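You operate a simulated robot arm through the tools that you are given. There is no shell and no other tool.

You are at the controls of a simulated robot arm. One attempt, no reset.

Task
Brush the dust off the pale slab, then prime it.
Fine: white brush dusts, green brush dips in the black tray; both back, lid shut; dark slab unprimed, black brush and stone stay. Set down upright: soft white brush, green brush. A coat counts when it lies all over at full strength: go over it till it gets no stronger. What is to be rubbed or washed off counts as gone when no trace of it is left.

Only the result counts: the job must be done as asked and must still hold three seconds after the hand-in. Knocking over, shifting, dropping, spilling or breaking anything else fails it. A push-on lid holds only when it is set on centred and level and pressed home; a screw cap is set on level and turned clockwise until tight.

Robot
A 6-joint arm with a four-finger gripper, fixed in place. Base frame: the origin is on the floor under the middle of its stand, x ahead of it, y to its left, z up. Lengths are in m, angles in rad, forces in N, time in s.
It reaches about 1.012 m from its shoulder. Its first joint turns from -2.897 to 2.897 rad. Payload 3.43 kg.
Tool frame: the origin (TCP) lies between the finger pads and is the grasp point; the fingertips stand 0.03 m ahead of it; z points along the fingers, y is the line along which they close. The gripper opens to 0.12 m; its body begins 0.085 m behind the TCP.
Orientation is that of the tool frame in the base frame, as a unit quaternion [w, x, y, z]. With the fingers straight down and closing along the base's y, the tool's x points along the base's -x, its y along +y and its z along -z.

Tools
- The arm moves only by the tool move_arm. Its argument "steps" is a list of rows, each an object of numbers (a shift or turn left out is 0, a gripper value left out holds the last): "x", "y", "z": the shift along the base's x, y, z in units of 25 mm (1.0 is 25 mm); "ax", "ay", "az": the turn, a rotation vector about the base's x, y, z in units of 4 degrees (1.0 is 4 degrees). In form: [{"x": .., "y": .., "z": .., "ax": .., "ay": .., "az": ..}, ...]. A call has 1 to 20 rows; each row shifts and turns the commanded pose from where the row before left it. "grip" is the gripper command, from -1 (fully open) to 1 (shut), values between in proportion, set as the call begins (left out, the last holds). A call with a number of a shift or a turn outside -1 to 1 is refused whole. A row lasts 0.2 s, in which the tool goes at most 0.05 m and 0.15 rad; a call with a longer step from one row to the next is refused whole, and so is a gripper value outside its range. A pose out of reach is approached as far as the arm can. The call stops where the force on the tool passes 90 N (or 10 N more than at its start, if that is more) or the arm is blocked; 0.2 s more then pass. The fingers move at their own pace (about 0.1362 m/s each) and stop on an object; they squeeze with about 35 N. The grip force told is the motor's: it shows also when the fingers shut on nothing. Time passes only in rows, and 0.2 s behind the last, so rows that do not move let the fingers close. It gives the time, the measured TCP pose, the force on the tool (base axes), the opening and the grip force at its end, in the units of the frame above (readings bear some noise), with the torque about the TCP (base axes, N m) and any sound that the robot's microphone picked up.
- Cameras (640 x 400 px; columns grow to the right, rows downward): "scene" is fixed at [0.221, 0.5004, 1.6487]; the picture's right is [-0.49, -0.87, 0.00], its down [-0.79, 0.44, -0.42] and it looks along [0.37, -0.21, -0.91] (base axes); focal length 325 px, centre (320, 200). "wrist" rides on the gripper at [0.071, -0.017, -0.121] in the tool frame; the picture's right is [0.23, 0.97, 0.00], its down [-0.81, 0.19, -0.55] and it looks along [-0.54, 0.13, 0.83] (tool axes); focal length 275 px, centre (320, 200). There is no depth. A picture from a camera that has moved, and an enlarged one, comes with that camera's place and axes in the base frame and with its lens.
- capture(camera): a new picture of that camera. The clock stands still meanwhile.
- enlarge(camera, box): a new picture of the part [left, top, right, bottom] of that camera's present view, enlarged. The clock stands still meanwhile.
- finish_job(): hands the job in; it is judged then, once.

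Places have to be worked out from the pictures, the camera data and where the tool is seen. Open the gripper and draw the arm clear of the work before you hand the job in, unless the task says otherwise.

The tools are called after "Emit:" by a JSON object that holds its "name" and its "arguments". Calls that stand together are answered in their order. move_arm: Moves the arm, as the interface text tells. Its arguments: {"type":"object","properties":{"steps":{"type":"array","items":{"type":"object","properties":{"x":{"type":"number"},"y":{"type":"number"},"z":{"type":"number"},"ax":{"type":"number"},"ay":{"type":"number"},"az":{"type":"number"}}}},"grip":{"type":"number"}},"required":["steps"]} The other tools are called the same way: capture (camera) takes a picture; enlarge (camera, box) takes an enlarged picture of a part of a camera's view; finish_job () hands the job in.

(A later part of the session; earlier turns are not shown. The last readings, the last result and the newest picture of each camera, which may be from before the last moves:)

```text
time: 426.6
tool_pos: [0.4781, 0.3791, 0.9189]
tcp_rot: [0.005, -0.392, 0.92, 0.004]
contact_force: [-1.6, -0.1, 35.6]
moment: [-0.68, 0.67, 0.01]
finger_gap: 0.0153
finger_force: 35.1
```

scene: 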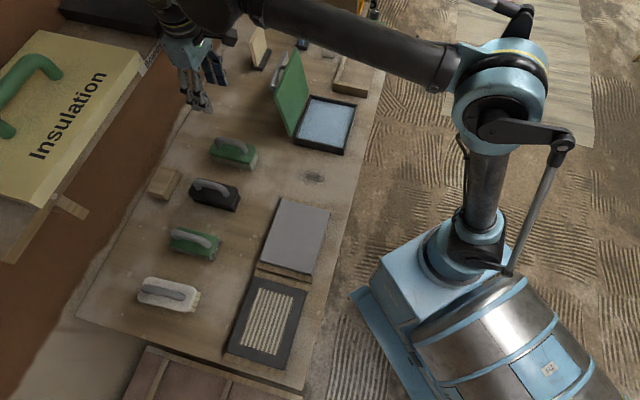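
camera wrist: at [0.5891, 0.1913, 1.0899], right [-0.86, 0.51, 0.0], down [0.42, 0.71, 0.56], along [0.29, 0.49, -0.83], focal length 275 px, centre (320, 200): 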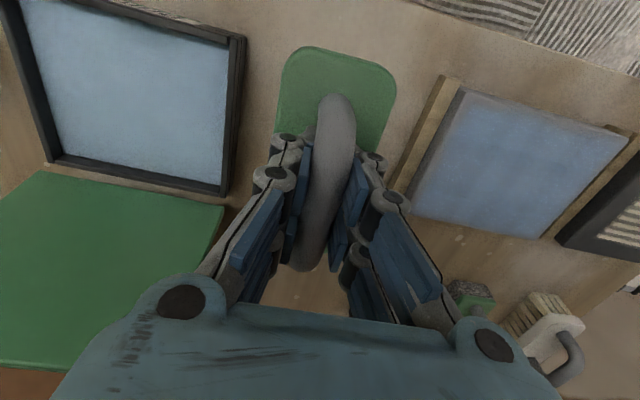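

Emit:
{"name": "move_arm", "arguments": {"steps": [{"z": 0.01, "x": 0.174, "y": 0.18}, {"x": 0.174, "y": 0.18}, {"x": 0.174, "y": 0.18}, {"x": 0.174, "y": 0.18}, {"x": 0.174, "y": 0.18}, {"x": 0.174, "y": 0.18}, {"x": 0.174, "y": 0.18}, {"x": 0.174, "y": 0.18}, {"x": 0.174, "y": 0.18}, {"x": 0.174, "y": 0.18}, {"x": 0.174, "y": 0.18}, {"x": 0.174, "y": 0.18}, {"x": 0.174, "y": 0.18}, {"x": 0.174, "y": 0.18}]}}

Emit:
{"name": "move_arm", "arguments": {"steps": [{"x": -0.174, "y": -0.18}, {"x": -0.174, "y": -0.18}, {"x": -0.174, "y": -0.18}, {"x": -0.174, "y": -0.18}, {"x": -0.174, "y": -0.18}, {"x": -0.174, "y": -0.18}, {"x": -0.174, "y": -0.18}, {"x": -0.174, "y": -0.18}, {"x": -0.174, "y": -0.18}, {"x": -0.174, "y": -0.18}, {"x": -0.174, "y": -0.18}, {"x": -0.174, "y": -0.18}, {"x": -0.174, "y": -0.18}, {"x": -0.174, "y": -0.18}]}}

Emit:
{"name": "move_arm", "arguments": {"steps": [{"z": 0.4}, {"z": 0.8}, {"z": 0.9}, {"x": 0.7, "y": -0.6}, {"x": 0.8, "y": -0.65}, {"x": 0.8, "y": -0.65}, {"x": 0.8, "y": -0.65}, {"x": 0.8, "y": -0.65}, {"x": 0.8, "y": -0.65}, {"x": 0.8, "y": -0.65}, {"x": 0.8, "y": -0.65}, {}]}}

Emit:
{"name": "enlarge", "arguments": {"camera": "scene", "box": [270, 198, 334, 238]}}

Emit:
{"name": "enlarge", "arguments": {"camera": "scene", "box": [240, 190, 340, 280]}}

Emit:
{"name": "enlarge", "arguments": {"camera": "wrist", "box": [390, 70, 630, 240]}}

```text
time: 429.6
tool_pos: [0.5356, 0.441, 0.9193]
tcp_rot: [0.006, -0.391, 0.92, 0.004]
contact_force: [-3.3, -3.7, 10.2]
moment: [-0.21, 0.17, -0.04]
finger_gap: 0.0157
finger_force: 35.3
```

```text
time: 432.6
tool_pos: [0.4775, 0.379, 0.9175]
tcp_rot: [0.006, -0.392, 0.92, 0.004]
contact_force: [12.4, 15.0, 55.2]
moment: [-0.05, 0.14, -0.03]
finger_gap: 0.0158
finger_force: 34.9
```

```text
time: 435.2
tool_pos: [0.6351, 0.2491, 0.9708]
tcp_rot: [0.005, -0.392, 0.92, 0.004]
contact_force: [-0.2, -0.5, -1.9]
moment: [-0.01, -0.02, 0.03]
finger_gap: 0.0155
finger_force: 34.2
```

```text
10.00 times, centred on (302, 218) of scene
camera zoom: at [0.221, 0.5004, 1.6487], right [-0.49, -0.87, 0.0], down [-0.79, 0.44, -0.42], along [0.37, -0.21, -0.91], focal length 3248 px, centre (500, 20)
```

zoom: 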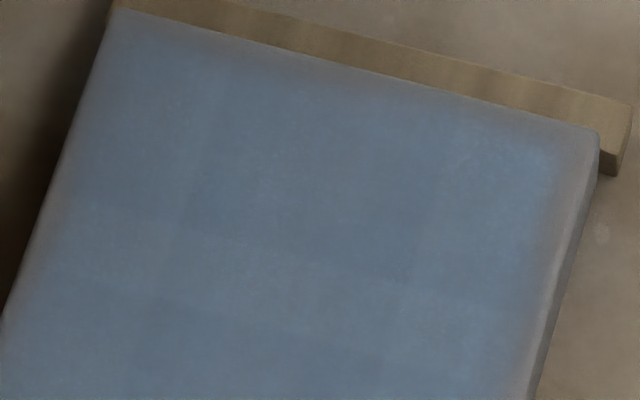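

```text
4.44 times, centred on (290, 235) of scene
camera zoom: at [0.221, 0.5004, 1.6487], right [-0.49, -0.87, 0.0], down [-0.79, 0.44, -0.42], along [0.37, -0.21, -0.91], focal length 1443 px, centre (453, 44)
```

zoom: 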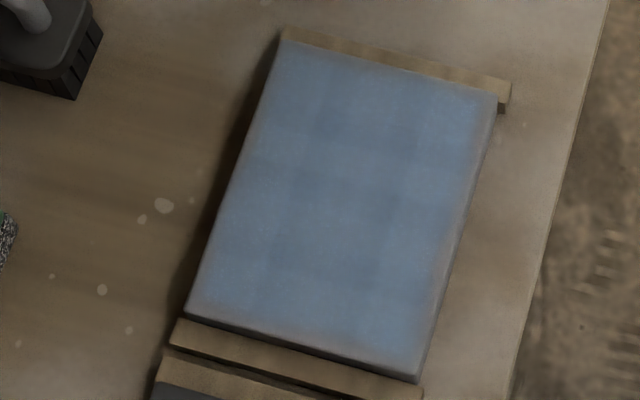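

```text
2.35 times, centred on (510, 155) of wrist
camera zoom: at [0.5967, 0.1858, 1.0907], right [-0.86, 0.51, 0.0], down [0.42, 0.71, 0.56], along [0.29, 0.49, -0.83], focal length 648 px, centre (-127, 306)
```

zoom: 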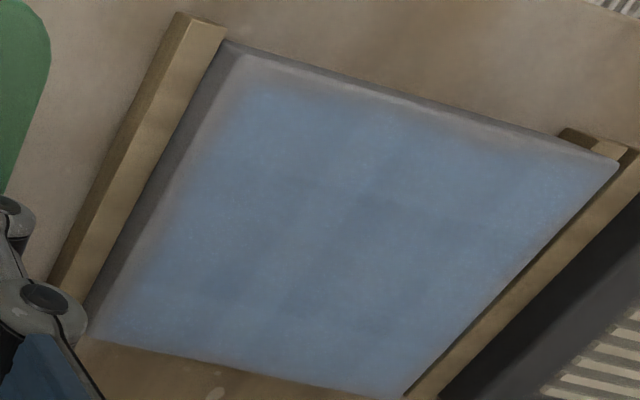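

No further change compared with before: the coat has stopped gaining strength, and the grey rim appears to be the slab's bevel (its width depends on viewing angle). I now bring the green brush back around the lid to its original spot.

Emit:
{"name": "move_arm", "arguments": {"steps": [{"x": -0.4, "y": 0.82, "z": 0.6}, {"x": -0.4, "y": 0.82, "z": 0.6}, {"x": 0.83, "y": 0.771}, {"x": 0.83, "y": 0.771}, {"x": 0.83, "y": 0.771}, {"x": 0.83, "y": 0.771}, {"x": 0.83, "y": 0.771}, {"x": 0.83, "y": 0.771}, {"x": 0.83, "y": 0.771}, {"x": 0.83, "y": 0.771, "az": 0.15}, {"x": 0.83, "y": 0.771, "az": 0.14}, {}]}}

Emit:
{"name": "capture", "arguments": {"camera": "wrist"}}

Emit:
{"name": "capture", "arguments": {"camera": "scene"}}

```text
time: 437.8
tool_pos: [0.8027, 0.4637, 1.0002]
tcp_rot: [0.005, -0.399, 0.917, 0.004]
contact_force: [0.0, -0.1, -2.3]
moment: [-0.07, 0.03, -0.02]
finger_gap: 0.0156
finger_force: 35.2
```

```text
taken
camera wrist: at [0.7662, 0.3993, 1.12], right [-0.87, 0.49, 0.0], down [0.41, 0.72, 0.56], along [0.28, 0.49, -0.83], focal length 275 px, centre (320, 200)
```

wrist: 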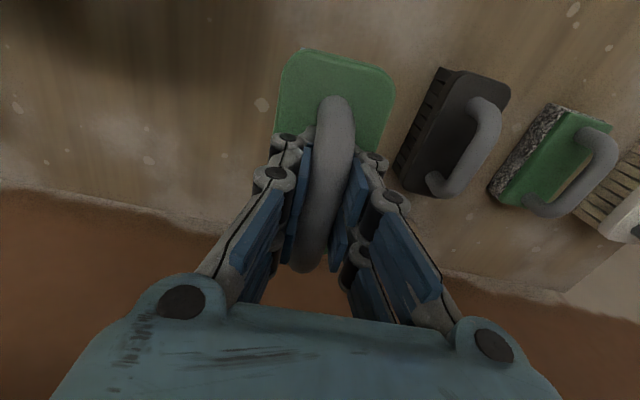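

```text
taken
```

scene: 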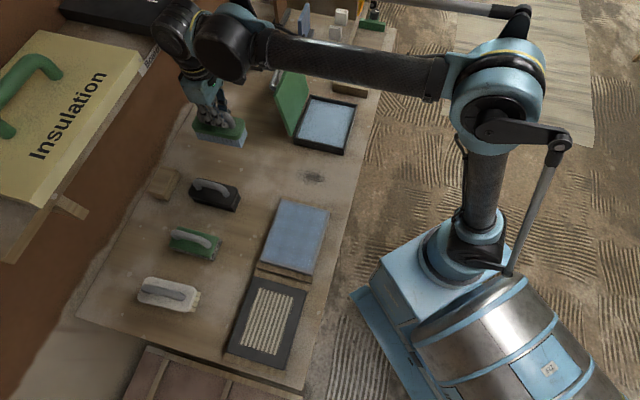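

The brush is slightly shifted in the grip; I compensate 4 mm and lower it onto its spot, feeling for the bench.

Emit:
{"name": "move_arm", "arguments": {"steps": [{"x": -0.1, "y": -0.1, "z": -0.8}, {"z": -0.9}, {"z": -0.9}, {"z": -0.9}, {"z": -0.5}, {}]}}

Emit:
{"name": "move_arm", "arguments": {"steps": [{"z": -0.15}, {"z": -0.1}, {}]}}

Emit:
{"name": "enlarge", "arguments": {"camera": "scene", "box": [180, 110, 308, 190]}}

```text
time: 439.2
tool_pos: [0.7988, 0.4627, 0.8996]
tcp_rot: [0.005, -0.4, 0.916, 0.005]
contact_force: [-0.3, -0.5, -1.3]
moment: [0.0, -0.01, 0.0]
finger_gap: 0.0155
finger_force: 35.0
```

```text
time: 440.0
tool_pos: [0.7993, 0.4639, 0.8938]
tcp_rot: [0.005, -0.4, 0.916, 0.005]
contact_force: [-0.7, -1.0, -2.3]
moment: [-0.03, 0.02, 0.0]
finger_gap: 0.0157
finger_force: 34.9
```

```text
5.00 times, centred on (244, 150) of scene
camera zoom: at [0.221, 0.5004, 1.6487], right [-0.49, -0.87, 0.0], down [-0.79, 0.44, -0.42], along [0.37, -0.21, -0.91], focal length 1624 px, centre (700, 450)
```

zoom: 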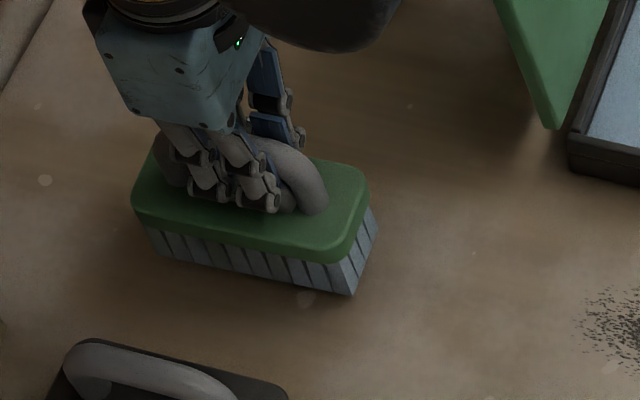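

Emit:
{"name": "move_arm", "arguments": {"steps": [{"x": -0.1, "y": -0.15}, {"z": -0.15}, {}]}}

Emit:
{"name": "move_arm", "arguments": {"steps": [{"z": -0.08}, {}]}}

Emit:
{"name": "move_arm", "arguments": {"steps": [{"z": -0.05}, {}]}}

```text
time: 440.8
tool_pos: [0.7953, 0.459, 0.8907]
tcp_rot: [0.005, -0.401, 0.916, 0.004]
contact_force: [-0.2, -0.2, -2.6]
moment: [-0.02, 0.01, 0.01]
finger_gap: 0.0157
finger_force: 35.0
```

```text
time: 441.4
tool_pos: [0.7962, 0.4594, 0.8882]
tcp_rot: [0.004, -0.401, 0.916, 0.005]
contact_force: [0.1, -0.2, -1.4]
moment: [-0.04, -0.02, -0.01]
finger_gap: 0.0156
finger_force: 34.5
```

```text
time: 442.0
tool_pos: [0.7972, 0.4582, 0.8871]
tcp_rot: [0.005, -0.4, 0.916, 0.004]
contact_force: [0.0, 0.5, -1.6]
moment: [0.02, 0.0, -0.04]
finger_gap: 0.0157
finger_force: 34.7
```

Emit:
{"name": "move_arm", "arguments": {"steps": [{"z": -0.05}, {}]}}

Emit:
{"name": "move_arm", "arguments": {"steps": [{"z": -0.04}, {}]}}

Emit:
{"name": "move_arm", "arguments": {"steps": [{"z": -0.04}, {}]}}

```text
time: 442.6
tool_pos: [0.7972, 0.4592, 0.8845]
tcp_rot: [0.005, -0.401, 0.916, 0.004]
contact_force: [0.6, 0.0, -0.9]
moment: [0.04, 0.01, -0.02]
finger_gap: 0.0155
finger_force: 34.7
```

```text
time: 443.2
tool_pos: [0.7976, 0.4586, 0.8843]
tcp_rot: [0.005, -0.4, 0.916, 0.004]
contact_force: [-0.6, -0.3, -1.1]
moment: [-0.03, -0.02, -0.01]
finger_gap: 0.0154
finger_force: 34.8
```

```text
time: 443.8
tool_pos: [0.7969, 0.4593, 0.8829]
tcp_rot: [0.005, -0.401, 0.916, 0.004]
contact_force: [0.1, 1.0, 1.4]
moment: [-0.04, 0.13, -0.01]
finger_gap: 0.0159
finger_force: 35.3
```

Emit:
{"name": "enlarge", "arguments": {"camera": "scene", "box": [180, 110, 308, 190]}}

Emit:
{"name": "move_arm", "arguments": {"steps": [{"z": -0.02}, {}]}}

```text
5.00 times, centred on (244, 150) of scene
camera zoom: at [0.221, 0.5004, 1.6487], right [-0.49, -0.87, 0.0], down [-0.79, 0.44, -0.42], along [0.37, -0.21, -0.91], focal length 1624 px, centre (700, 450)
```

zoom: 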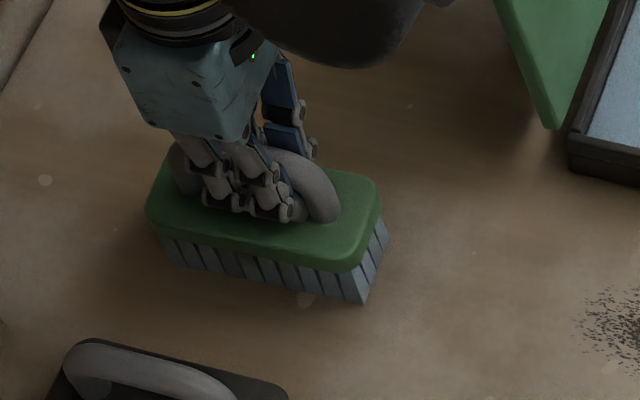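

```text
time: 444.4
tool_pos: [0.7976, 0.4578, 0.8834]
tcp_rot: [0.005, -0.4, 0.916, 0.004]
contact_force: [1.2, 3.2, 11.2]
moment: [-0.32, 0.32, 0.0]
finger_gap: 0.0156
finger_force: 34.9
```

The brush is exactly back on its original spot and resting on the bench. I open the fingers and withdraw upward.

Emit:
{"name": "move_arm", "arguments": {"steps": [{}, {}, {}], "grip": 0.3}}

Emit:
{"name": "move_arm", "arguments": {"steps": [{"z": 0.2}, {"z": 0.5}, {"z": 0.9}, {"z": 0.9}, {"z": 0.9}, {"z": 0.9}, {"z": 0.9}, {"z": 0.9}, {}]}}

Emit:
{"name": "enlarge", "arguments": {"camera": "scene", "box": [180, 110, 308, 190]}}

Emit:
{"name": "capture", "arguments": {"camera": "wrist"}}

```text
time: 445.2
tool_pos: [0.7962, 0.4587, 0.8846]
tcp_rot: [0.005, -0.4, 0.916, 0.005]
contact_force: [2.2, 0.0, 19.9]
moment: [-0.07, -0.02, 0.02]
finger_gap: 0.039
finger_force: 0.0
```

```text
time: 447.2
tool_pos: [0.7963, 0.4592, 1.0354]
tcp_rot: [0.006, -0.401, 0.916, 0.004]
contact_force: [-0.3, 0.0, 0.3]
moment: [-0.02, -0.02, 0.0]
finger_gap: 0.0421
finger_force: 0.0
```

```text
5.00 times, centred on (244, 150) of scene
camera zoom: at [0.221, 0.5004, 1.6487], right [-0.49, -0.87, 0.0], down [-0.79, 0.44, -0.42], along [0.37, -0.21, -0.91], focal length 1624 px, centre (700, 450)
```

zoom: 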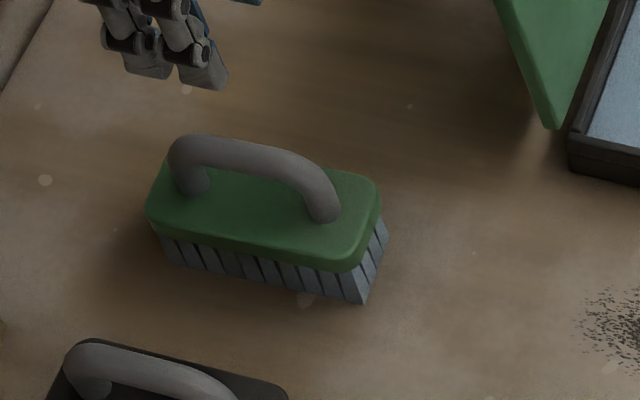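

```text
taken
camera wrist: at [0.7602, 0.3938, 1.1557], right [-0.87, 0.49, 0.0], down [0.41, 0.72, 0.56], along [0.28, 0.49, -0.83], focal length 275 px, centre (320, 200)
```

wrist: 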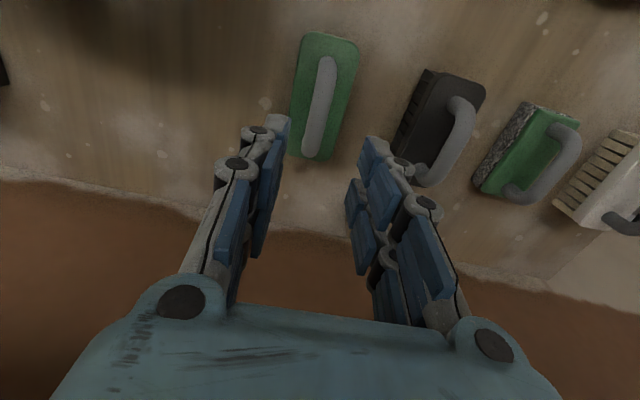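

The green brush stands upright in its place. Before closing the tray I take a close look at the coat with the empty gripper.

Emit:
{"name": "move_arm", "arguments": {"steps": [{"z": 0.8}, {"z": 0.6}, {"x": -0.96, "y": -0.3}, {"x": -0.96, "y": -0.3}, {"x": -0.96, "y": -0.3}, {"x": -0.96, "y": -0.3}, {"x": -0.96, "y": -0.3}, {"x": -0.96, "y": -0.3}, {"x": -0.96, "y": -0.3}, {"x": -0.96, "y": -0.3}, {"x": -0.96, "y": -0.3}, {"x": -0.96, "y": -0.3}, {"x": -0.96, "y": -0.3}, {"x": -0.96, "y": -0.3}, {"x": -0.96, "y": -0.3}, {"x": -0.96, "y": -0.3}, {}], "grip": -1}}

Emit:
{"name": "capture", "arguments": {"camera": "wrist"}}

```text
time: 450.8
tool_pos: [0.4587, 0.3534, 1.0708]
tcp_rot: [0.005, -0.401, 0.916, 0.005]
contact_force: [-0.2, -0.5, -0.7]
moment: [0.0, -0.02, -0.01]
finger_gap: 0.1197
finger_force: 0.2
```

```text
taken
camera wrist: at [0.4227, 0.2894, 1.1907], right [-0.87, 0.49, 0.0], down [0.41, 0.72, 0.56], along [0.28, 0.49, -0.83], focal length 275 px, centre (320, 200)
```

wrist: 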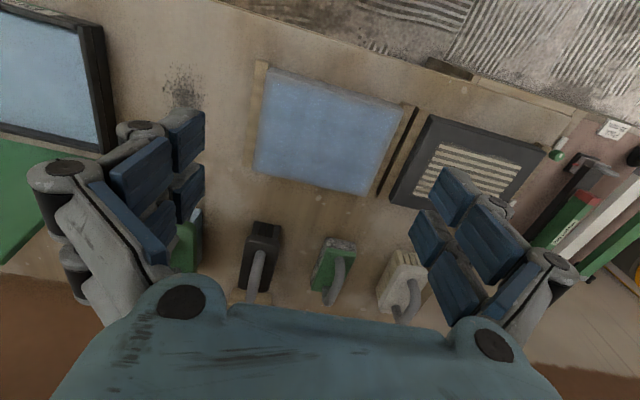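

Emit:
{"name": "enlarge", "arguments": {"camera": "wrist", "box": [235, 55, 425, 205]}}

Emit:
{"name": "enlarge", "arguments": {"camera": "wrist", "box": [240, 55, 336, 115]}}

Emit:
{"name": "enlarge", "arguments": {"camera": "wrist", "box": [320, 80, 416, 140]}}

Emit:
{"name": "enlarge", "arguments": {"camera": "wrist", "box": [240, 140, 336, 200]}}

```text
2.67 times, centred on (330, 130) of wrist
camera zoom: at [0.4227, 0.2894, 1.1907], right [-0.87, 0.49, 0.0], down [0.41, 0.72, 0.56], along [0.28, 0.49, -0.83], focal length 734 px, centre (293, 387)
```

zoom: 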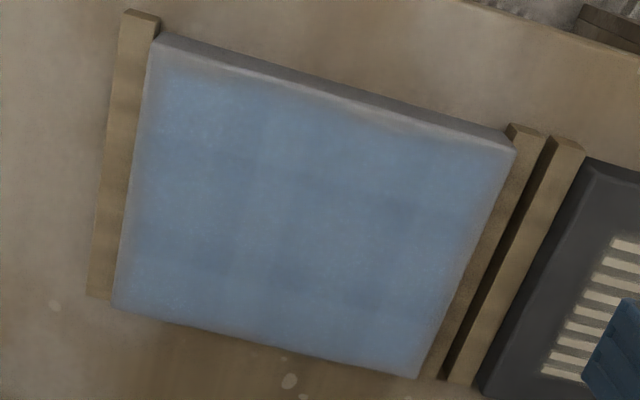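

```text
6.67 times, centred on (288, 85) of wrist
camera zoom: at [0.4227, 0.2894, 1.1907], right [-0.87, 0.49, 0.0], down [0.41, 0.72, 0.56], along [0.28, 0.49, -0.83], focal length 1835 px, centre (533, 967)
```

zoom: 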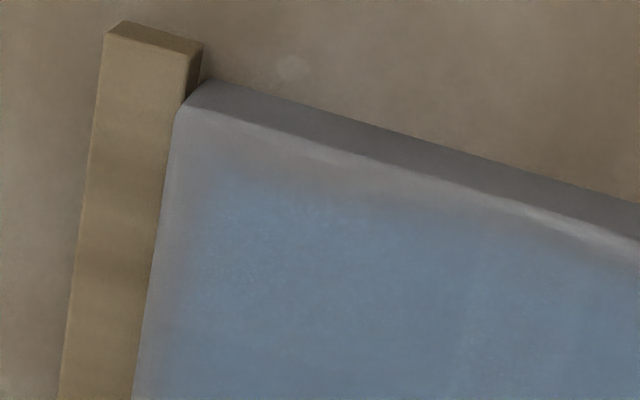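

```text
6.67 times, centred on (368, 110) of wrist
camera zoom: at [0.4227, 0.2894, 1.1907], right [-0.87, 0.49, 0.0], down [0.41, 0.72, 0.56], along [0.28, 0.49, -0.83], focal length 1835 px, centre (0, 800)
```

zoom: 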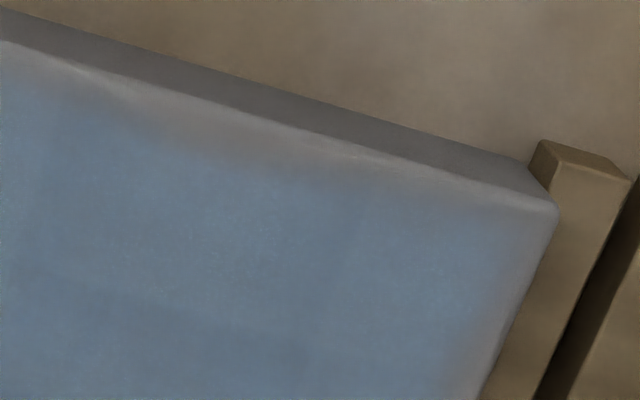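

```text
6.67 times, centred on (288, 170) of wrist
camera zoom: at [0.4227, 0.2894, 1.1907], right [-0.87, 0.49, 0.0], down [0.41, 0.72, 0.56], along [0.28, 0.49, -0.83], focal length 1835 px, centre (533, 400)
```

zoom: 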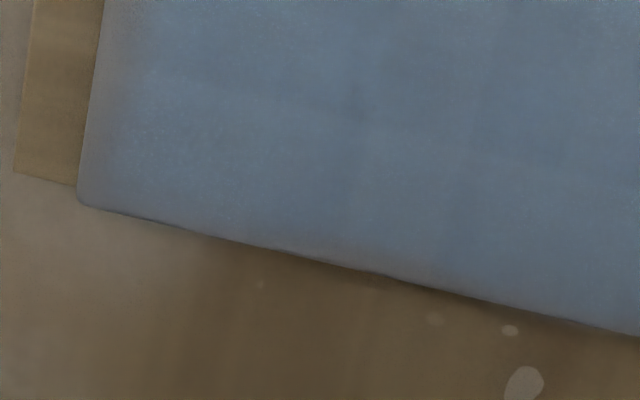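

The coat looks complete and even: the ~1 cm grey rim is equal on all four sides however much each was worked. Now I go back for the lid: up and across to the pose above its handle, turning the tool as before.

Emit:
{"name": "move_arm", "arguments": {"steps": [{"z": 0.9, "az": -1}, {"z": 0.9, "az": -1}, {"x": 0.97, "y": -0.13, "az": -1}, {"x": 0.97, "y": -0.13, "az": -1}, {"x": 0.97, "y": -0.13, "az": -1}, {"x": 0.97, "y": -0.13, "az": -1}, {"x": 0.97, "y": -0.13, "az": -1}, {"x": 0.97, "y": -0.13, "az": -1}, {"x": 0.97, "y": -0.13, "az": -1}, {"x": 0.97, "y": -0.13, "az": -1}, {"x": 0.97, "y": -0.13, "az": -1}, {"x": 0.97, "y": -0.13, "az": -1}, {"x": 0.97, "y": -0.13, "az": -1}, {"x": 0.97, "y": -0.13, "az": -1}, {"x": 0.97, "y": -0.13, "az": -1}, {"x": 0.97, "y": -0.13, "az": -1}, {"x": 0.97, "y": -0.13, "az": -1}, {"x": 0.97, "y": -0.13, "az": -1}], "grip": 0.55}}

Emit:
{"name": "move_arm", "arguments": {"steps": [{"x": 0.97, "y": -0.13, "az": -1}, {"x": 0.97, "y": -0.13, "az": -1}, {"az": -1}, {"az": -1}, {"az": -1}, {"az": -0.3}, {}]}}

Emit:
{"name": "capture", "arguments": {"camera": "wrist"}}

Emit:
{"name": "capture", "arguments": {"camera": "scene"}}

```text
time: 454.6
tool_pos: [0.8483, 0.3024, 1.1156]
tcp_rot: [0.007, 0.215, 0.977, 0.0]
contact_force: [-0.6, -0.5, 0.9]
moment: [0.01, 0.0, 0.0]
finger_gap: 0.0271
finger_force: 0.1
```

```text
time: 456.2
tool_pos: [0.8959, 0.2957, 1.1153]
tcp_rot: [0.006, 0.391, 0.92, -0.002]
contact_force: [0.9, -0.7, 0.8]
moment: [0.0, 0.04, 0.02]
finger_gap: 0.027
finger_force: 0.0
```

```text
taken
camera wrist: at [0.8333, 0.3368, 1.2352], right [0.54, 0.84, 0.0], down [0.7, -0.45, 0.56], along [0.47, -0.3, -0.83], focal length 275 px, centre (320, 200)
```

wrist: 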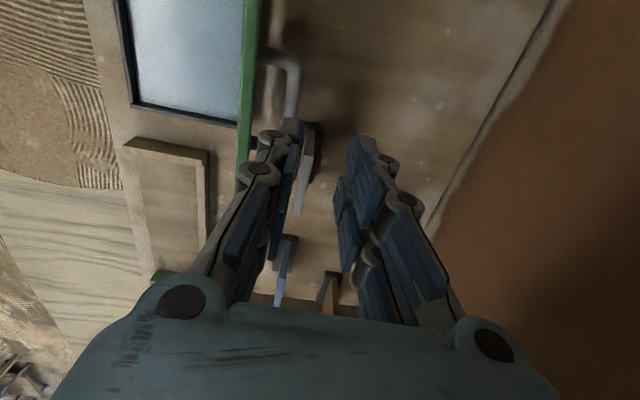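

```text
taken
```

scene: 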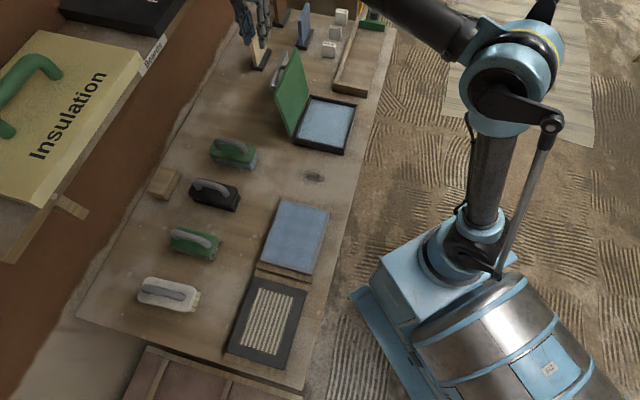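

I'm above the handle with the same yaw as when I let go. I re-apply the 17° lean and check alignment before going down.

Emit:
{"name": "move_arm", "arguments": {"steps": [{"ax": -0.75, "ay": 0.75, "y": -0.13}, {"ax": -0.75, "ay": 0.75}, {"ax": -0.75, "ay": 0.75}, {"ax": -0.75, "ay": 0.75}, {"z": -0.64}, {}]}}

Emit:
{"name": "capture", "arguments": {"camera": "wrist"}}

```text
time: 457.6
tool_pos: [0.8981, 0.2926, 1.0998]
tcp_rot: [-0.049, 0.386, 0.911, -0.138]
contact_force: [0.2, 0.1, 0.0]
moment: [-0.03, 0.01, 0.01]
finger_gap: 0.0271
finger_force: 0.2
```

```text
taken
camera wrist: at [0.8594, 0.3581, 1.219], right [0.51, 0.81, -0.29], down [0.81, -0.33, 0.49], along [0.3, -0.48, -0.83], focal length 275 px, centre (320, 200)
```

wrist: 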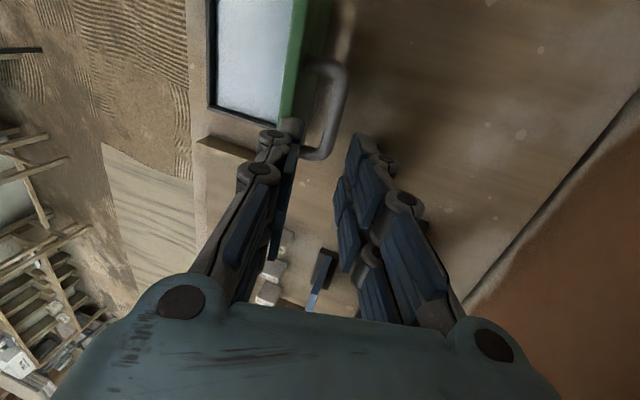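

The orientation matches. I retrace my withdrawal path in reverse: first straight down, then along the finger direction to the handle.

Emit:
{"name": "move_arm", "arguments": {"steps": [{"x": -0.15, "y": -0.08, "z": -0.8}, {"z": -0.9}, {"z": -0.9}, {}]}}

Emit:
{"name": "capture", "arguments": {"camera": "wrist"}}

Emit:
{"name": "enlarge", "arguments": {"camera": "scene", "box": [240, 40, 400, 140]}}

```text
time: 458.6
tool_pos: [0.8918, 0.2912, 1.0346]
tcp_rot: [-0.048, 0.386, 0.911, -0.138]
contact_force: [-0.2, 0.2, 0.3]
moment: [-0.02, -0.02, 0.03]
finger_gap: 0.0272
finger_force: 0.1
```

```text
taken
camera wrist: at [0.8544, 0.3565, 1.1534], right [0.51, 0.81, -0.29], down [0.81, -0.33, 0.49], along [0.3, -0.48, -0.83], focal length 275 px, centre (320, 200)
```

wrist: 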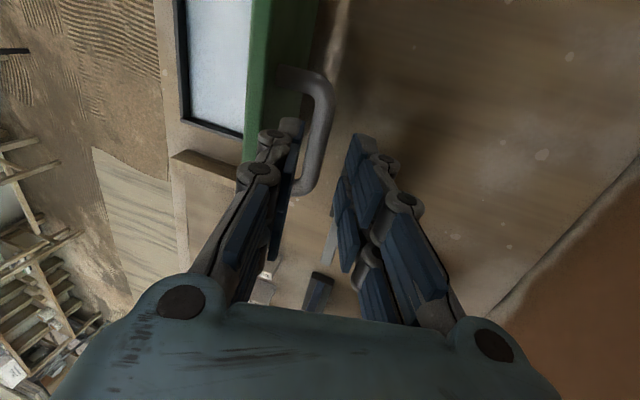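

```text
4.00 times, centred on (320, 90) of scene
camera zoom: at [0.221, 0.5004, 1.6487], right [-0.49, -0.87, 0.0], down [-0.79, 0.44, -0.42], along [0.37, -0.21, -0.91], focal length 1299 px, centre (320, 640)
```

zoom: 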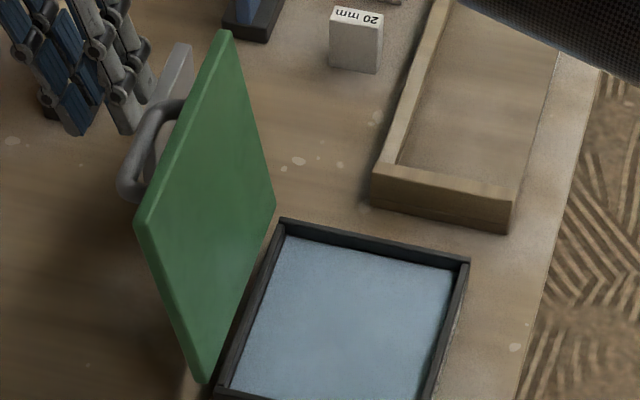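

Same view as when I withdrew; the robot-side finger passes close to the handle, so I shift 2.5 mm toward the lid and advance along the finger direction to the handle.

Emit:
{"name": "move_arm", "arguments": {"steps": [{"x": -0.07, "y": -0.07}, {"x": -0.12, "y": -0.13, "z": -0.6}, {}]}}

Emit:
{"name": "capture", "arguments": {"camera": "wrist"}}

```text
time: 459.4
tool_pos: [0.8873, 0.2857, 1.0194]
tcp_rot: [-0.049, 0.385, 0.911, -0.138]
contact_force: [-0.7, 0.2, 0.3]
moment: [-0.01, -0.02, -0.03]
finger_gap: 0.0267
finger_force: 0.0
```

```text
taken
camera wrist: at [0.8501, 0.3514, 1.1382], right [0.51, 0.81, -0.29], down [0.81, -0.33, 0.49], along [0.3, -0.48, -0.83], focal length 275 px, centre (320, 200)
```

wrist: 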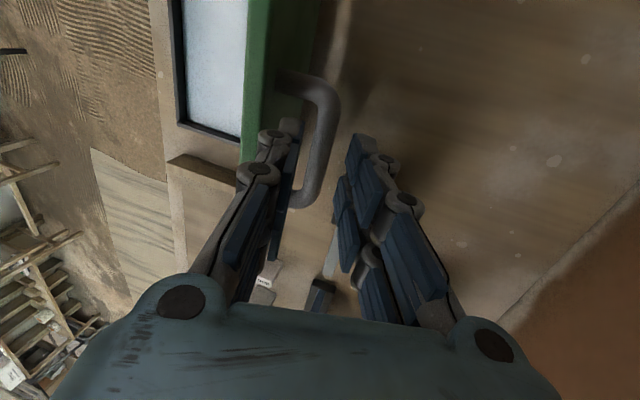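

Emit:
{"name": "move_arm", "arguments": {"steps": [{"x": -0.12, "y": -0.13, "z": -0.6}, {"x": -0.12, "y": -0.13, "z": -0.6}, {}]}}

Emit:
{"name": "capture", "arguments": {"camera": "wrist"}}

```text
time: 460.2
tool_pos: [0.8837, 0.2795, 0.989]
tcp_rot: [-0.049, 0.385, 0.911, -0.139]
contact_force: [-1.4, 0.4, 0.1]
moment: [0.01, 0.01, -0.03]
finger_gap: 0.027
finger_force: 0.1
```

```text
taken
camera wrist: at [0.8445, 0.3455, 1.1078], right [0.51, 0.81, -0.29], down [0.81, -0.33, 0.49], along [0.3, -0.48, -0.83], focal length 275 px, centre (320, 200)
```

wrist: 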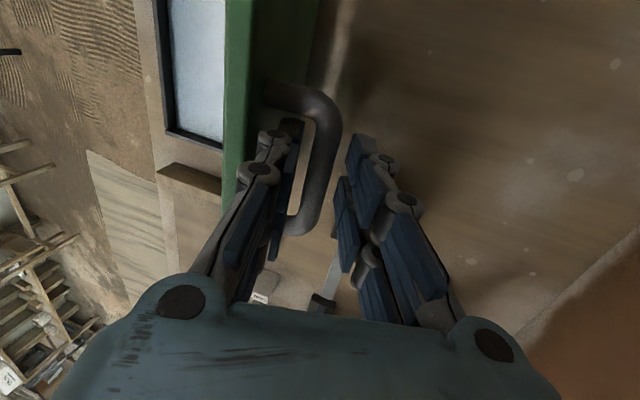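

Emit:
{"name": "move_arm", "arguments": {"steps": [{"x": -0.07, "y": -0.075, "z": -0.36}, {}]}}

Emit:
{"name": "move_arm", "arguments": {"steps": [{}, {}, {}], "grip": 1}}

Emit:
{"name": "capture", "arguments": {"camera": "wrist"}}

```text
time: 460.8
tool_pos: [0.8796, 0.2782, 0.9791]
tcp_rot: [-0.049, 0.385, 0.911, -0.138]
contact_force: [1.0, 0.0, 0.1]
moment: [0.0, -0.02, 0.06]
finger_gap: 0.0271
finger_force: 0.1
```

```text
time: 461.6
tool_pos: [0.8796, 0.2776, 0.981]
tcp_rot: [-0.05, 0.385, 0.911, -0.139]
contact_force: [-25.2, -16.6, -16.3]
moment: [-0.27, 0.08, -0.11]
finger_gap: 0.0127
finger_force: 45.2
```

```text
taken
camera wrist: at [0.8418, 0.3433, 1.0991], right [0.51, 0.81, -0.29], down [0.81, -0.33, 0.49], along [0.3, -0.48, -0.83], focal length 275 px, centre (320, 200)
```

wrist: 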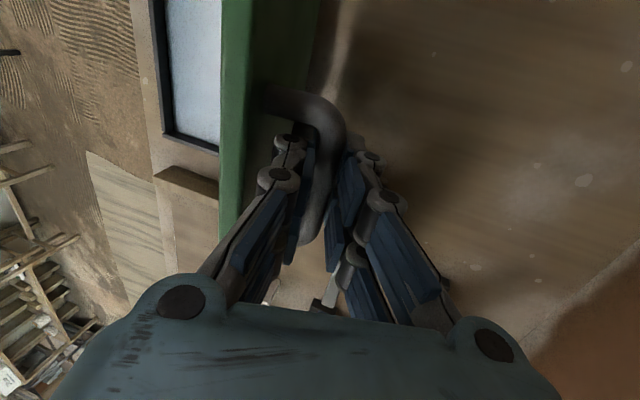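

Gripped. I now swing the lid back along the same arc in reverse, a few degrees at a time, watching forces.

Emit:
{"name": "move_arm", "arguments": {"steps": [{"x": -0.09, "y": -0.09, "z": 0.05, "ax": 0.15, "ay": -0.15}, {"x": -0.08, "y": -0.08, "z": 0.06, "ax": 0.15, "ay": -0.15}, {"x": -0.075, "y": -0.075, "z": 0.062, "ax": 0.15, "ay": -0.15}, {}]}}

```text
time: 462.6
tool_pos: [0.8743, 0.273, 0.984]
tcp_rot: [-0.041, 0.387, 0.914, -0.117]
contact_force: [-19.4, 0.3, -31.2]
moment: [-0.09, -0.02, -0.15]
finger_gap: 0.0127
finger_force: 44.7
```

Emit:
{"name": "move_arm", "arguments": {"steps": [{"x": -0.085, "y": -0.078, "z": 0.02, "ax": 0.15, "ay": -0.15}, {"x": -0.08, "y": -0.075, "z": 0.05, "ax": 0.15, "ay": -0.15}, {"x": -0.078, "y": -0.075, "z": 0.05, "ax": 0.15, "ay": -0.15}, {}]}}

```text
time: 463.6
tool_pos: [0.8676, 0.2666, 0.9861]
tcp_rot: [-0.032, 0.388, 0.916, -0.098]
contact_force: [-10.7, 2.4, -16.9]
moment: [0.04, 0.04, -0.16]
finger_gap: 0.0127
finger_force: 45.2
```

Emit:
{"name": "move_arm", "arguments": {"steps": [{"x": -0.1, "y": -0.1, "z": 0.02, "ax": 0.35, "ay": -0.35}, {"x": -0.1, "y": -0.1, "z": 0.03, "ax": 0.35, "ay": -0.35}, {"x": -0.1, "y": -0.1, "z": 0.025, "ax": 0.35, "ay": -0.35}, {}]}}

Emit:
{"name": "move_arm", "arguments": {"steps": [{"x": -0.097, "y": -0.097, "z": 0.035, "ax": 0.35, "ay": -0.35}, {"x": -0.097, "y": -0.097, "z": 0.04, "ax": 0.35, "ay": -0.35}, {"x": -0.097, "y": -0.097, "z": 0.036, "ax": 0.35, "ay": -0.35}, {}]}}

Emit:
{"name": "enlarge", "arguments": {"camera": "scene", "box": [260, 40, 388, 120]}}

```text
time: 464.6
tool_pos: [0.8585, 0.2586, 0.9902]
tcp_rot: [-0.013, 0.389, 0.92, -0.049]
contact_force: [11.9, 2.5, 37.4]
moment: [-0.02, -0.14, -0.07]
finger_gap: 0.0128
finger_force: 45.6
```

```text
time: 465.6
tool_pos: [0.8531, 0.2504, 0.9929]
tcp_rot: [0.006, 0.391, 0.921, -0.001]
contact_force: [7.9, -4.7, 11.5]
moment: [-0.31, -0.2, -0.09]
finger_gap: 0.0128
finger_force: 45.1
```

```text
5.00 times, centred on (324, 80) of scene
camera zoom: at [0.221, 0.5004, 1.6487], right [-0.49, -0.87, 0.0], down [-0.79, 0.44, -0.42], along [0.37, -0.21, -0.91], focal length 1624 px, centre (300, 800)
```

zoom: 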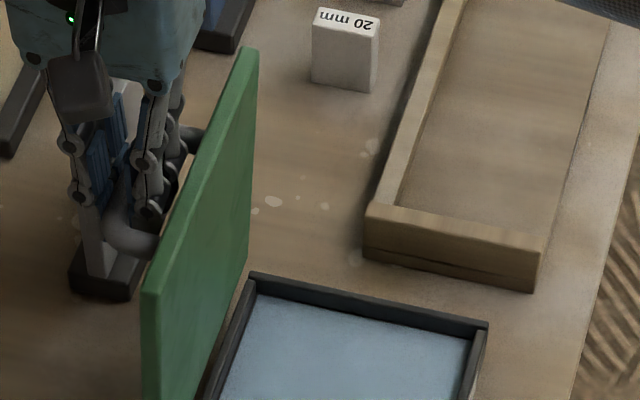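

Emit:
{"name": "move_arm", "arguments": {"steps": [{"x": -0.168, "y": -0.168, "z": 0.055}, {"x": -0.17, "y": -0.17, "z": 0.045}, {"x": -0.172, "y": -0.172, "z": 0.035}, {}]}}

```text
time: 466.6
tool_pos: [0.8413, 0.2393, 0.9959]
tcp_rot: [0.006, 0.391, 0.921, -0.001]
contact_force: [-2.7, 0.2, -15.9]
moment: [0.15, 0.27, -0.07]
finger_gap: 0.0126
finger_force: 45.2
```

Emit:
{"name": "move_arm", "arguments": {"steps": [{"x": -0.172, "y": -0.172, "z": 0.0}, {"x": -0.173, "y": -0.173, "z": 0.004}, {"x": -0.173, "y": -0.173, "z": -0.006}, {"x": -0.173, "y": -0.173, "z": -0.018}, {}]}}

Emit:
{"name": "move_arm", "arguments": {"steps": [{"x": -0.173, "y": -0.173, "z": -0.018}, {"x": -0.172, "y": -0.172, "z": -0.028}, {"x": -0.171, "y": -0.171, "z": -0.038}, {"x": -0.17, "y": -0.17, "z": -0.048}, {}]}}

```text
time: 467.8
tool_pos: [0.823, 0.2218, 0.9954]
tcp_rot: [0.006, 0.39, 0.921, -0.001]
contact_force: [3.5, -2.6, -1.7]
moment: [-0.03, -0.17, 0.0]
finger_gap: 0.0128
finger_force: 45.1
```

```text
time: 469.0
tool_pos: [0.8056, 0.204, 0.9919]
tcp_rot: [0.006, 0.391, 0.921, -0.002]
contact_force: [9.0, -7.6, -5.8]
moment: [-0.12, -0.21, 0.21]
finger_gap: 0.0127
finger_force: 45.1
```

Emit:
{"name": "move_arm", "arguments": {"steps": [{"x": -0.169, "y": -0.169, "z": -0.06}, {"x": -0.167, "y": -0.167, "z": -0.069}, {"x": -0.164, "y": -0.164, "z": -0.078}, {"x": -0.16, "y": -0.16, "z": -0.088}, {}]}}

Emit:
{"name": "move_arm", "arguments": {"steps": [{"x": -0.154, "y": -0.156, "z": -0.098}, {"x": -0.151, "y": -0.154, "z": -0.108}, {"x": -0.148, "y": -0.151, "z": -0.118}, {"x": -0.144, "y": -0.148, "z": -0.128}, {}]}}

```text
time: 470.2
tool_pos: [0.7904, 0.1887, 0.9848]
tcp_rot: [0.006, 0.39, 0.921, -0.002]
contact_force: [-4.2, 6.8, -6.1]
moment: [0.44, 0.46, 0.28]
finger_gap: 0.013
finger_force: 44.4
```

```text
time: 471.4
tool_pos: [0.7733, 0.1726, 0.9738]
tcp_rot: [0.006, 0.39, 0.921, -0.001]
contact_force: [-5.7, 12.6, -7.6]
moment: [0.04, -0.05, 0.54]
finger_gap: 0.013
finger_force: 45.1
```

Emit:
{"name": "move_arm", "arguments": {"steps": [{"x": -0.146, "y": -0.135, "z": -0.138, "az": 0.04}, {"x": -0.143, "y": -0.132, "z": -0.145, "az": 0.04}, {"x": -0.137, "y": -0.13, "z": -0.153, "az": 0.04}, {"x": -0.132, "y": -0.126, "z": -0.16}, {}]}}

Emit:
{"name": "enlarge", "arguments": {"camera": "scene", "box": [280, 50, 392, 150]}}

```text
time: 472.6
tool_pos: [0.7601, 0.1596, 0.9584]
tcp_rot: [0.006, 0.387, 0.922, -0.002]
contact_force: [1.8, -0.9, -1.0]
moment: [-0.25, -0.27, -0.05]
finger_gap: 0.0129
finger_force: 45.1
```

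```text
4.00 times, centred on (336, 100) of scene
camera zoom: at [0.221, 0.5004, 1.6487], right [-0.49, -0.87, 0.0], down [-0.79, 0.44, -0.42], along [0.37, -0.21, -0.91], focal length 1299 px, centre (256, 600)
```

zoom: 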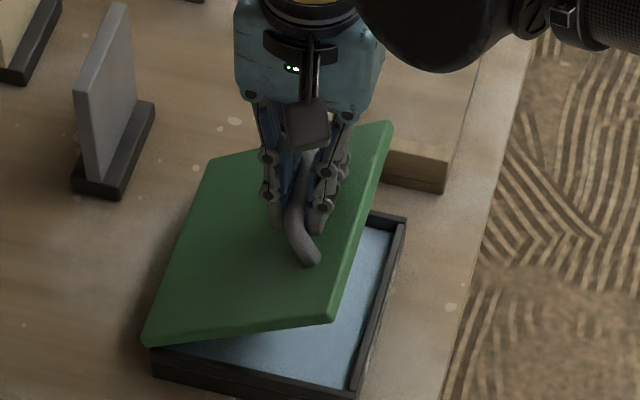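

Emit:
{"name": "move_arm", "arguments": {"steps": [{"x": -0.12, "y": -0.118, "z": -0.18, "az": 0.04}, {"x": -0.117, "y": -0.114, "z": -0.187, "az": 0.04}, {"x": -0.112, "y": -0.109, "z": -0.19, "az": 0.04}, {"x": -0.108, "y": -0.105, "z": -0.195}, {}]}}

Emit:
{"name": "move_arm", "arguments": {"steps": [{"x": -0.1, "y": -0.098, "z": -0.2}, {"x": -0.097, "y": -0.095, "z": -0.205}, {"x": -0.09, "y": -0.088, "z": -0.21}, {"x": -0.086, "y": -0.084, "z": -0.212}, {}]}}

```text
time: 473.8
tool_pos: [0.7492, 0.1479, 0.938]
tcp_rot: [0.006, 0.383, 0.924, -0.001]
contact_force: [2.1, -4.3, 0.8]
moment: [0.02, -0.02, -0.65]
finger_gap: 0.0127
finger_force: 45.0
```

```text
time: 475.0
tool_pos: [0.7407, 0.1395, 0.9201]
tcp_rot: [0.006, 0.383, 0.924, -0.001]
contact_force: [2.2, -9.9, 2.4]
moment: [-0.21, -0.09, -0.33]
finger_gap: 0.0127
finger_force: 45.0
```

Around 10° left. I lower the last part gently, feeling for the lid meeting the tray.

Emit:
{"name": "move_arm", "arguments": {"steps": [{"x": -0.085, "y": -0.087, "z": -0.22}, {"x": -0.082, "y": -0.085, "z": -0.22}, {}]}}

Emit:
{"name": "move_arm", "arguments": {"steps": [{"x": -0.07, "y": -0.072, "z": -0.2}, {}]}}

```text
time: 475.8
tool_pos: [0.7379, 0.1342, 0.9093]
tcp_rot: [0.007, 0.382, 0.924, -0.001]
contact_force: [2.6, 10.7, -4.5]
moment: [0.51, 0.33, -0.27]
finger_gap: 0.013
finger_force: 45.3
```

```text
time: 476.4
tool_pos: [0.7351, 0.1332, 0.9036]
tcp_rot: [0.006, 0.382, 0.924, -0.002]
contact_force: [6.8, 14.5, -6.9]
moment: [0.45, 0.15, -0.15]
finger_gap: 0.0128
finger_force: 45.4
```

Emit:
{"name": "move_arm", "arguments": {"steps": [{"x": -0.03, "y": -0.02, "z": -0.1}, {}]}}

Emit:
{"name": "move_arm", "arguments": {"steps": [{"x": -0.03, "y": -0.02, "z": -0.08}, {}]}}

Emit:
{"name": "enlarge", "arguments": {"camera": "scene", "box": [290, 70, 386, 150]}}

```text
time: 477.0
tool_pos: [0.735, 0.1325, 0.9008]
tcp_rot: [0.006, 0.382, 0.924, -0.002]
contact_force: [14.0, 10.9, -6.4]
moment: [0.17, -0.13, -0.1]
finger_gap: 0.0128
finger_force: 45.6
```

```text
time: 477.6
tool_pos: [0.7342, 0.1322, 0.8984]
tcp_rot: [0.006, 0.383, 0.924, -0.002]
contact_force: [19.8, 7.4, -6.9]
moment: [-0.18, -0.53, -0.08]
finger_gap: 0.0128
finger_force: 45.1
```

```text
5.00 times, centred on (338, 110) of scene
camera zoom: at [0.221, 0.5004, 1.6487], right [-0.49, -0.87, 0.0], down [-0.79, 0.44, -0.42], along [0.37, -0.21, -0.91], focal length 1624 px, centre (230, 650)
```

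zoom: 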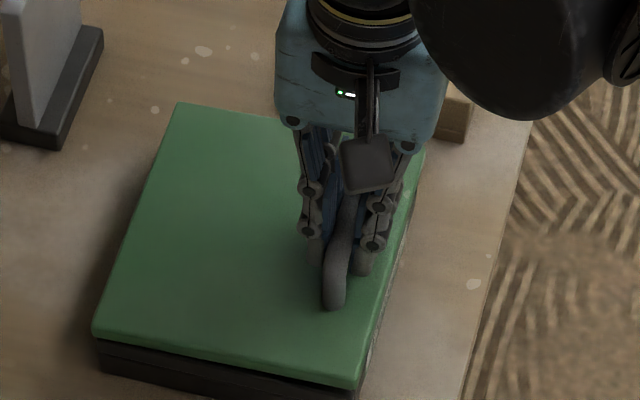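

Nearly shut. I lower a bit more until it presses on the tray.

Emit:
{"name": "move_arm", "arguments": {"steps": [{"x": -0.01, "y": -0.02, "z": -0.06}, {}]}}

Emit:
{"name": "move_arm", "arguments": {"steps": [{"x": -0.01, "y": -0.02, "z": -0.06}, {}]}}

```text
time: 478.2
tool_pos: [0.7339, 0.1314, 0.8976]
tcp_rot: [0.006, 0.382, 0.924, -0.002]
contact_force: [18.1, 3.0, -5.3]
moment: [-0.37, -0.46, -0.05]
finger_gap: 0.0126
finger_force: 44.8
```

```text
time: 478.8
tool_pos: [0.7333, 0.1313, 0.8969]
tcp_rot: [0.006, 0.382, 0.924, -0.002]
contact_force: [16.8, 5.4, -5.5]
moment: [-0.11, -0.38, -0.07]
finger_gap: 0.013
finger_force: 45.1
```

Emit:
{"name": "move_arm", "arguments": {"steps": [{"x": 0.01, "z": -0.06}, {}]}}

Emit:
{"name": "move_arm", "arguments": {"steps": [{"x": 0.01, "z": -0.06}, {}]}}

Emit:
{"name": "enlarge", "arguments": {"camera": "scene", "box": [290, 70, 386, 150]}}

```text
time: 479.4
tool_pos: [0.7333, 0.1306, 0.894]
tcp_rot: [0.007, 0.383, 0.924, -0.002]
contact_force: [9.1, 4.8, -4.5]
moment: [0.12, 0.02, -0.04]
finger_gap: 0.013
finger_force: 45.1
```

```text
time: 480.0
tool_pos: [0.7322, 0.1311, 0.8936]
tcp_rot: [0.005, 0.383, 0.924, -0.002]
contact_force: [1.0, -2.0, -0.8]
moment: [0.09, 0.13, -0.01]
finger_gap: 0.0126
finger_force: 45.2
```

```text
5.00 times, centred on (338, 110) of scene
camera zoom: at [0.221, 0.5004, 1.6487], right [-0.49, -0.87, 0.0], down [-0.79, 0.44, -0.42], along [0.37, -0.21, -0.91], focal length 1624 px, centre (230, 650)
```

zoom: 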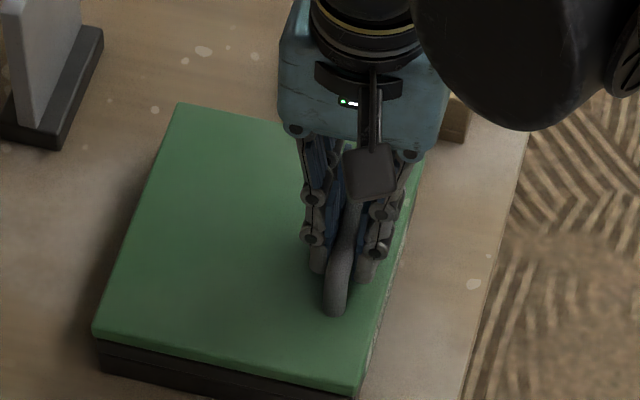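

Emit:
{"name": "move_arm", "arguments": {"steps": [{"z": -0.06}, {}]}}

Emit:
{"name": "move_arm", "arguments": {"steps": [{"z": -0.06}, {}]}}

```text
time: 480.6
tool_pos: [0.7311, 0.1307, 0.8922]
tcp_rot: [0.005, 0.383, 0.924, -0.002]
contact_force: [-1.9, -5.9, 18.6]
moment: [0.23, 0.32, 0.05]
finger_gap: 0.0126
finger_force: 45.4
```

```text
time: 481.2
tool_pos: [0.7328, 0.1306, 0.8912]
tcp_rot: [0.006, 0.383, 0.924, -0.001]
contact_force: [3.8, -2.2, 37.7]
moment: [-0.09, -0.1, 0.0]
finger_gap: 0.013
finger_force: 45.0
```

The lid now bears on the tray with ~38 N downward: it is shut. I open the fingers and withdraw straight up.

Emit:
{"name": "move_arm", "arguments": {"steps": [{}, {}, {}], "grip": 0.2}}

Emit:
{"name": "move_arm", "arguments": {"steps": [{"z": 0.4}, {"z": 0.8}, {"z": 0.9}, {"z": 0.9}, {"z": 0.9}, {"z": 0.9}, {"z": 0.9}, {}]}}

Emit:
{"name": "enlarge", "arguments": {"camera": "scene", "box": [270, 70, 398, 150]}}

Emit:
{"name": "capture", "arguments": {"camera": "wrist"}}

```text
time: 482.0
tool_pos: [0.7331, 0.1296, 0.8889]
tcp_rot: [0.006, 0.383, 0.924, -0.001]
contact_force: [0.2, 0.4, 0.3]
moment: [0.0, 0.01, 0.04]
finger_gap: 0.0481
finger_force: 0.0
```

```text
time: 483.8
tool_pos: [0.7312, 0.1301, 1.033]
tcp_rot: [0.006, 0.383, 0.924, -0.002]
contact_force: [0.2, 0.1, -0.6]
moment: [-0.04, 0.01, 0.01]
finger_gap: 0.0479
finger_force: 0.0
```

```text
5.00 times, centred on (334, 110) of scene
camera zoom: at [0.221, 0.5004, 1.6487], right [-0.49, -0.87, 0.0], down [-0.79, 0.44, -0.42], along [0.37, -0.21, -0.91], focal length 1624 px, centre (250, 650)
```

zoom: 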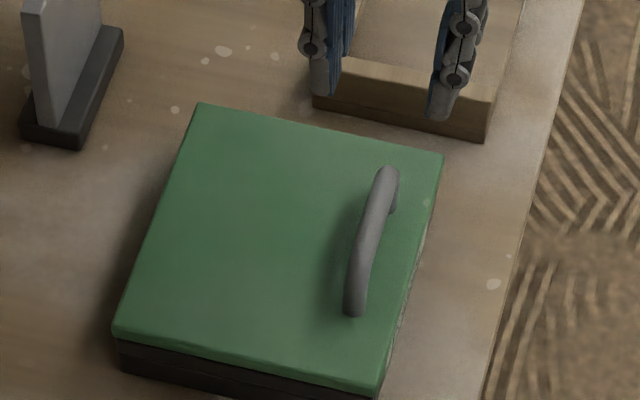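

```text
taken
camera wrist: at [0.6687, 0.1695, 1.1529], right [0.53, 0.85, 0.0], down [0.7, -0.43, 0.56], along [0.48, -0.3, -0.83], focal length 275 px, centre (320, 200)
```

wrist: 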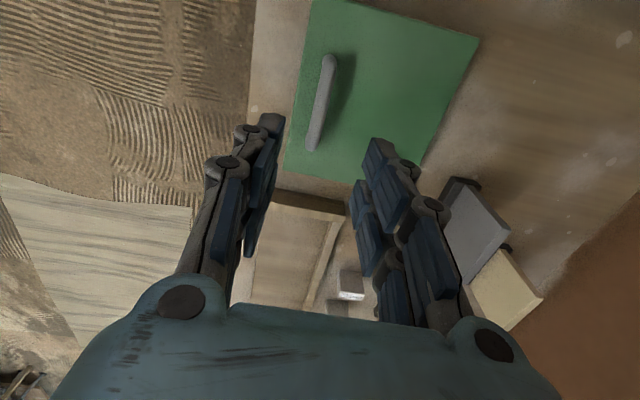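

The tray is shut and in its original place. I draw the arm back to a clear position and inspect everything once more.

Emit:
{"name": "move_arm", "arguments": {"steps": [{"z": 0.9, "az": 1}, {"z": 0.9, "az": 1}, {"z": 0.9, "az": 1}, {"x": -0.9, "az": 1}, {"x": -0.9, "az": 1}, {"x": -0.9, "az": 1}, {"x": -0.9, "az": 1}, {"x": -0.9, "az": 1}, {"x": -0.9, "az": 1}, {"x": -0.9, "az": 1}, {"x": -0.9, "az": 1}, {"x": -0.9}, {"x": -0.9}, {"x": -0.9}, {"x": -0.9}, {"x": -0.9}, {"x": -0.5}, {}], "grip": -1}}

Emit:
{"name": "capture", "arguments": {"camera": "scene"}}

Emit:
{"name": "capture", "arguments": {"camera": "wrist"}}

```text
time: 487.6
tool_pos: [0.4283, 0.1325, 1.0988]
tcp_rot: [0.006, 0.009, 1.0, 0.003]
contact_force: [0.2, 0.8, 0.6]
moment: [0.03, 0.01, 0.01]
finger_gap: 0.1203
finger_force: 0.1
```

```text
taken
```

scene: 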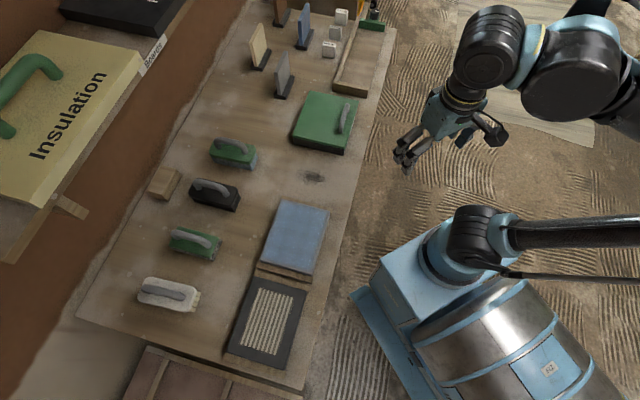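

```text
taken
camera wrist: at [0.3556, 0.1159, 1.219], right [-0.21, 0.98, 0.0], down [0.81, 0.18, 0.56], along [0.55, 0.12, -0.83], focal length 275 px, centre (320, 200)
```

wrist: 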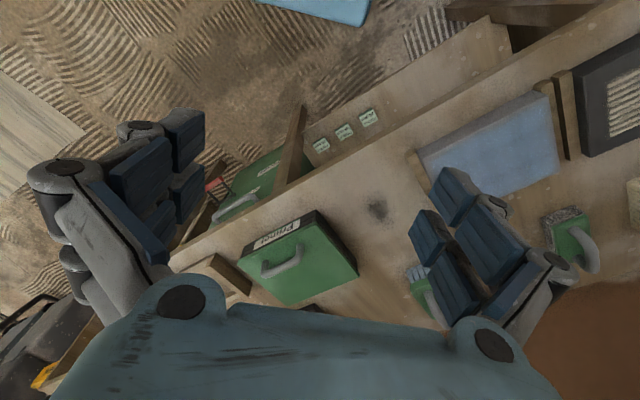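

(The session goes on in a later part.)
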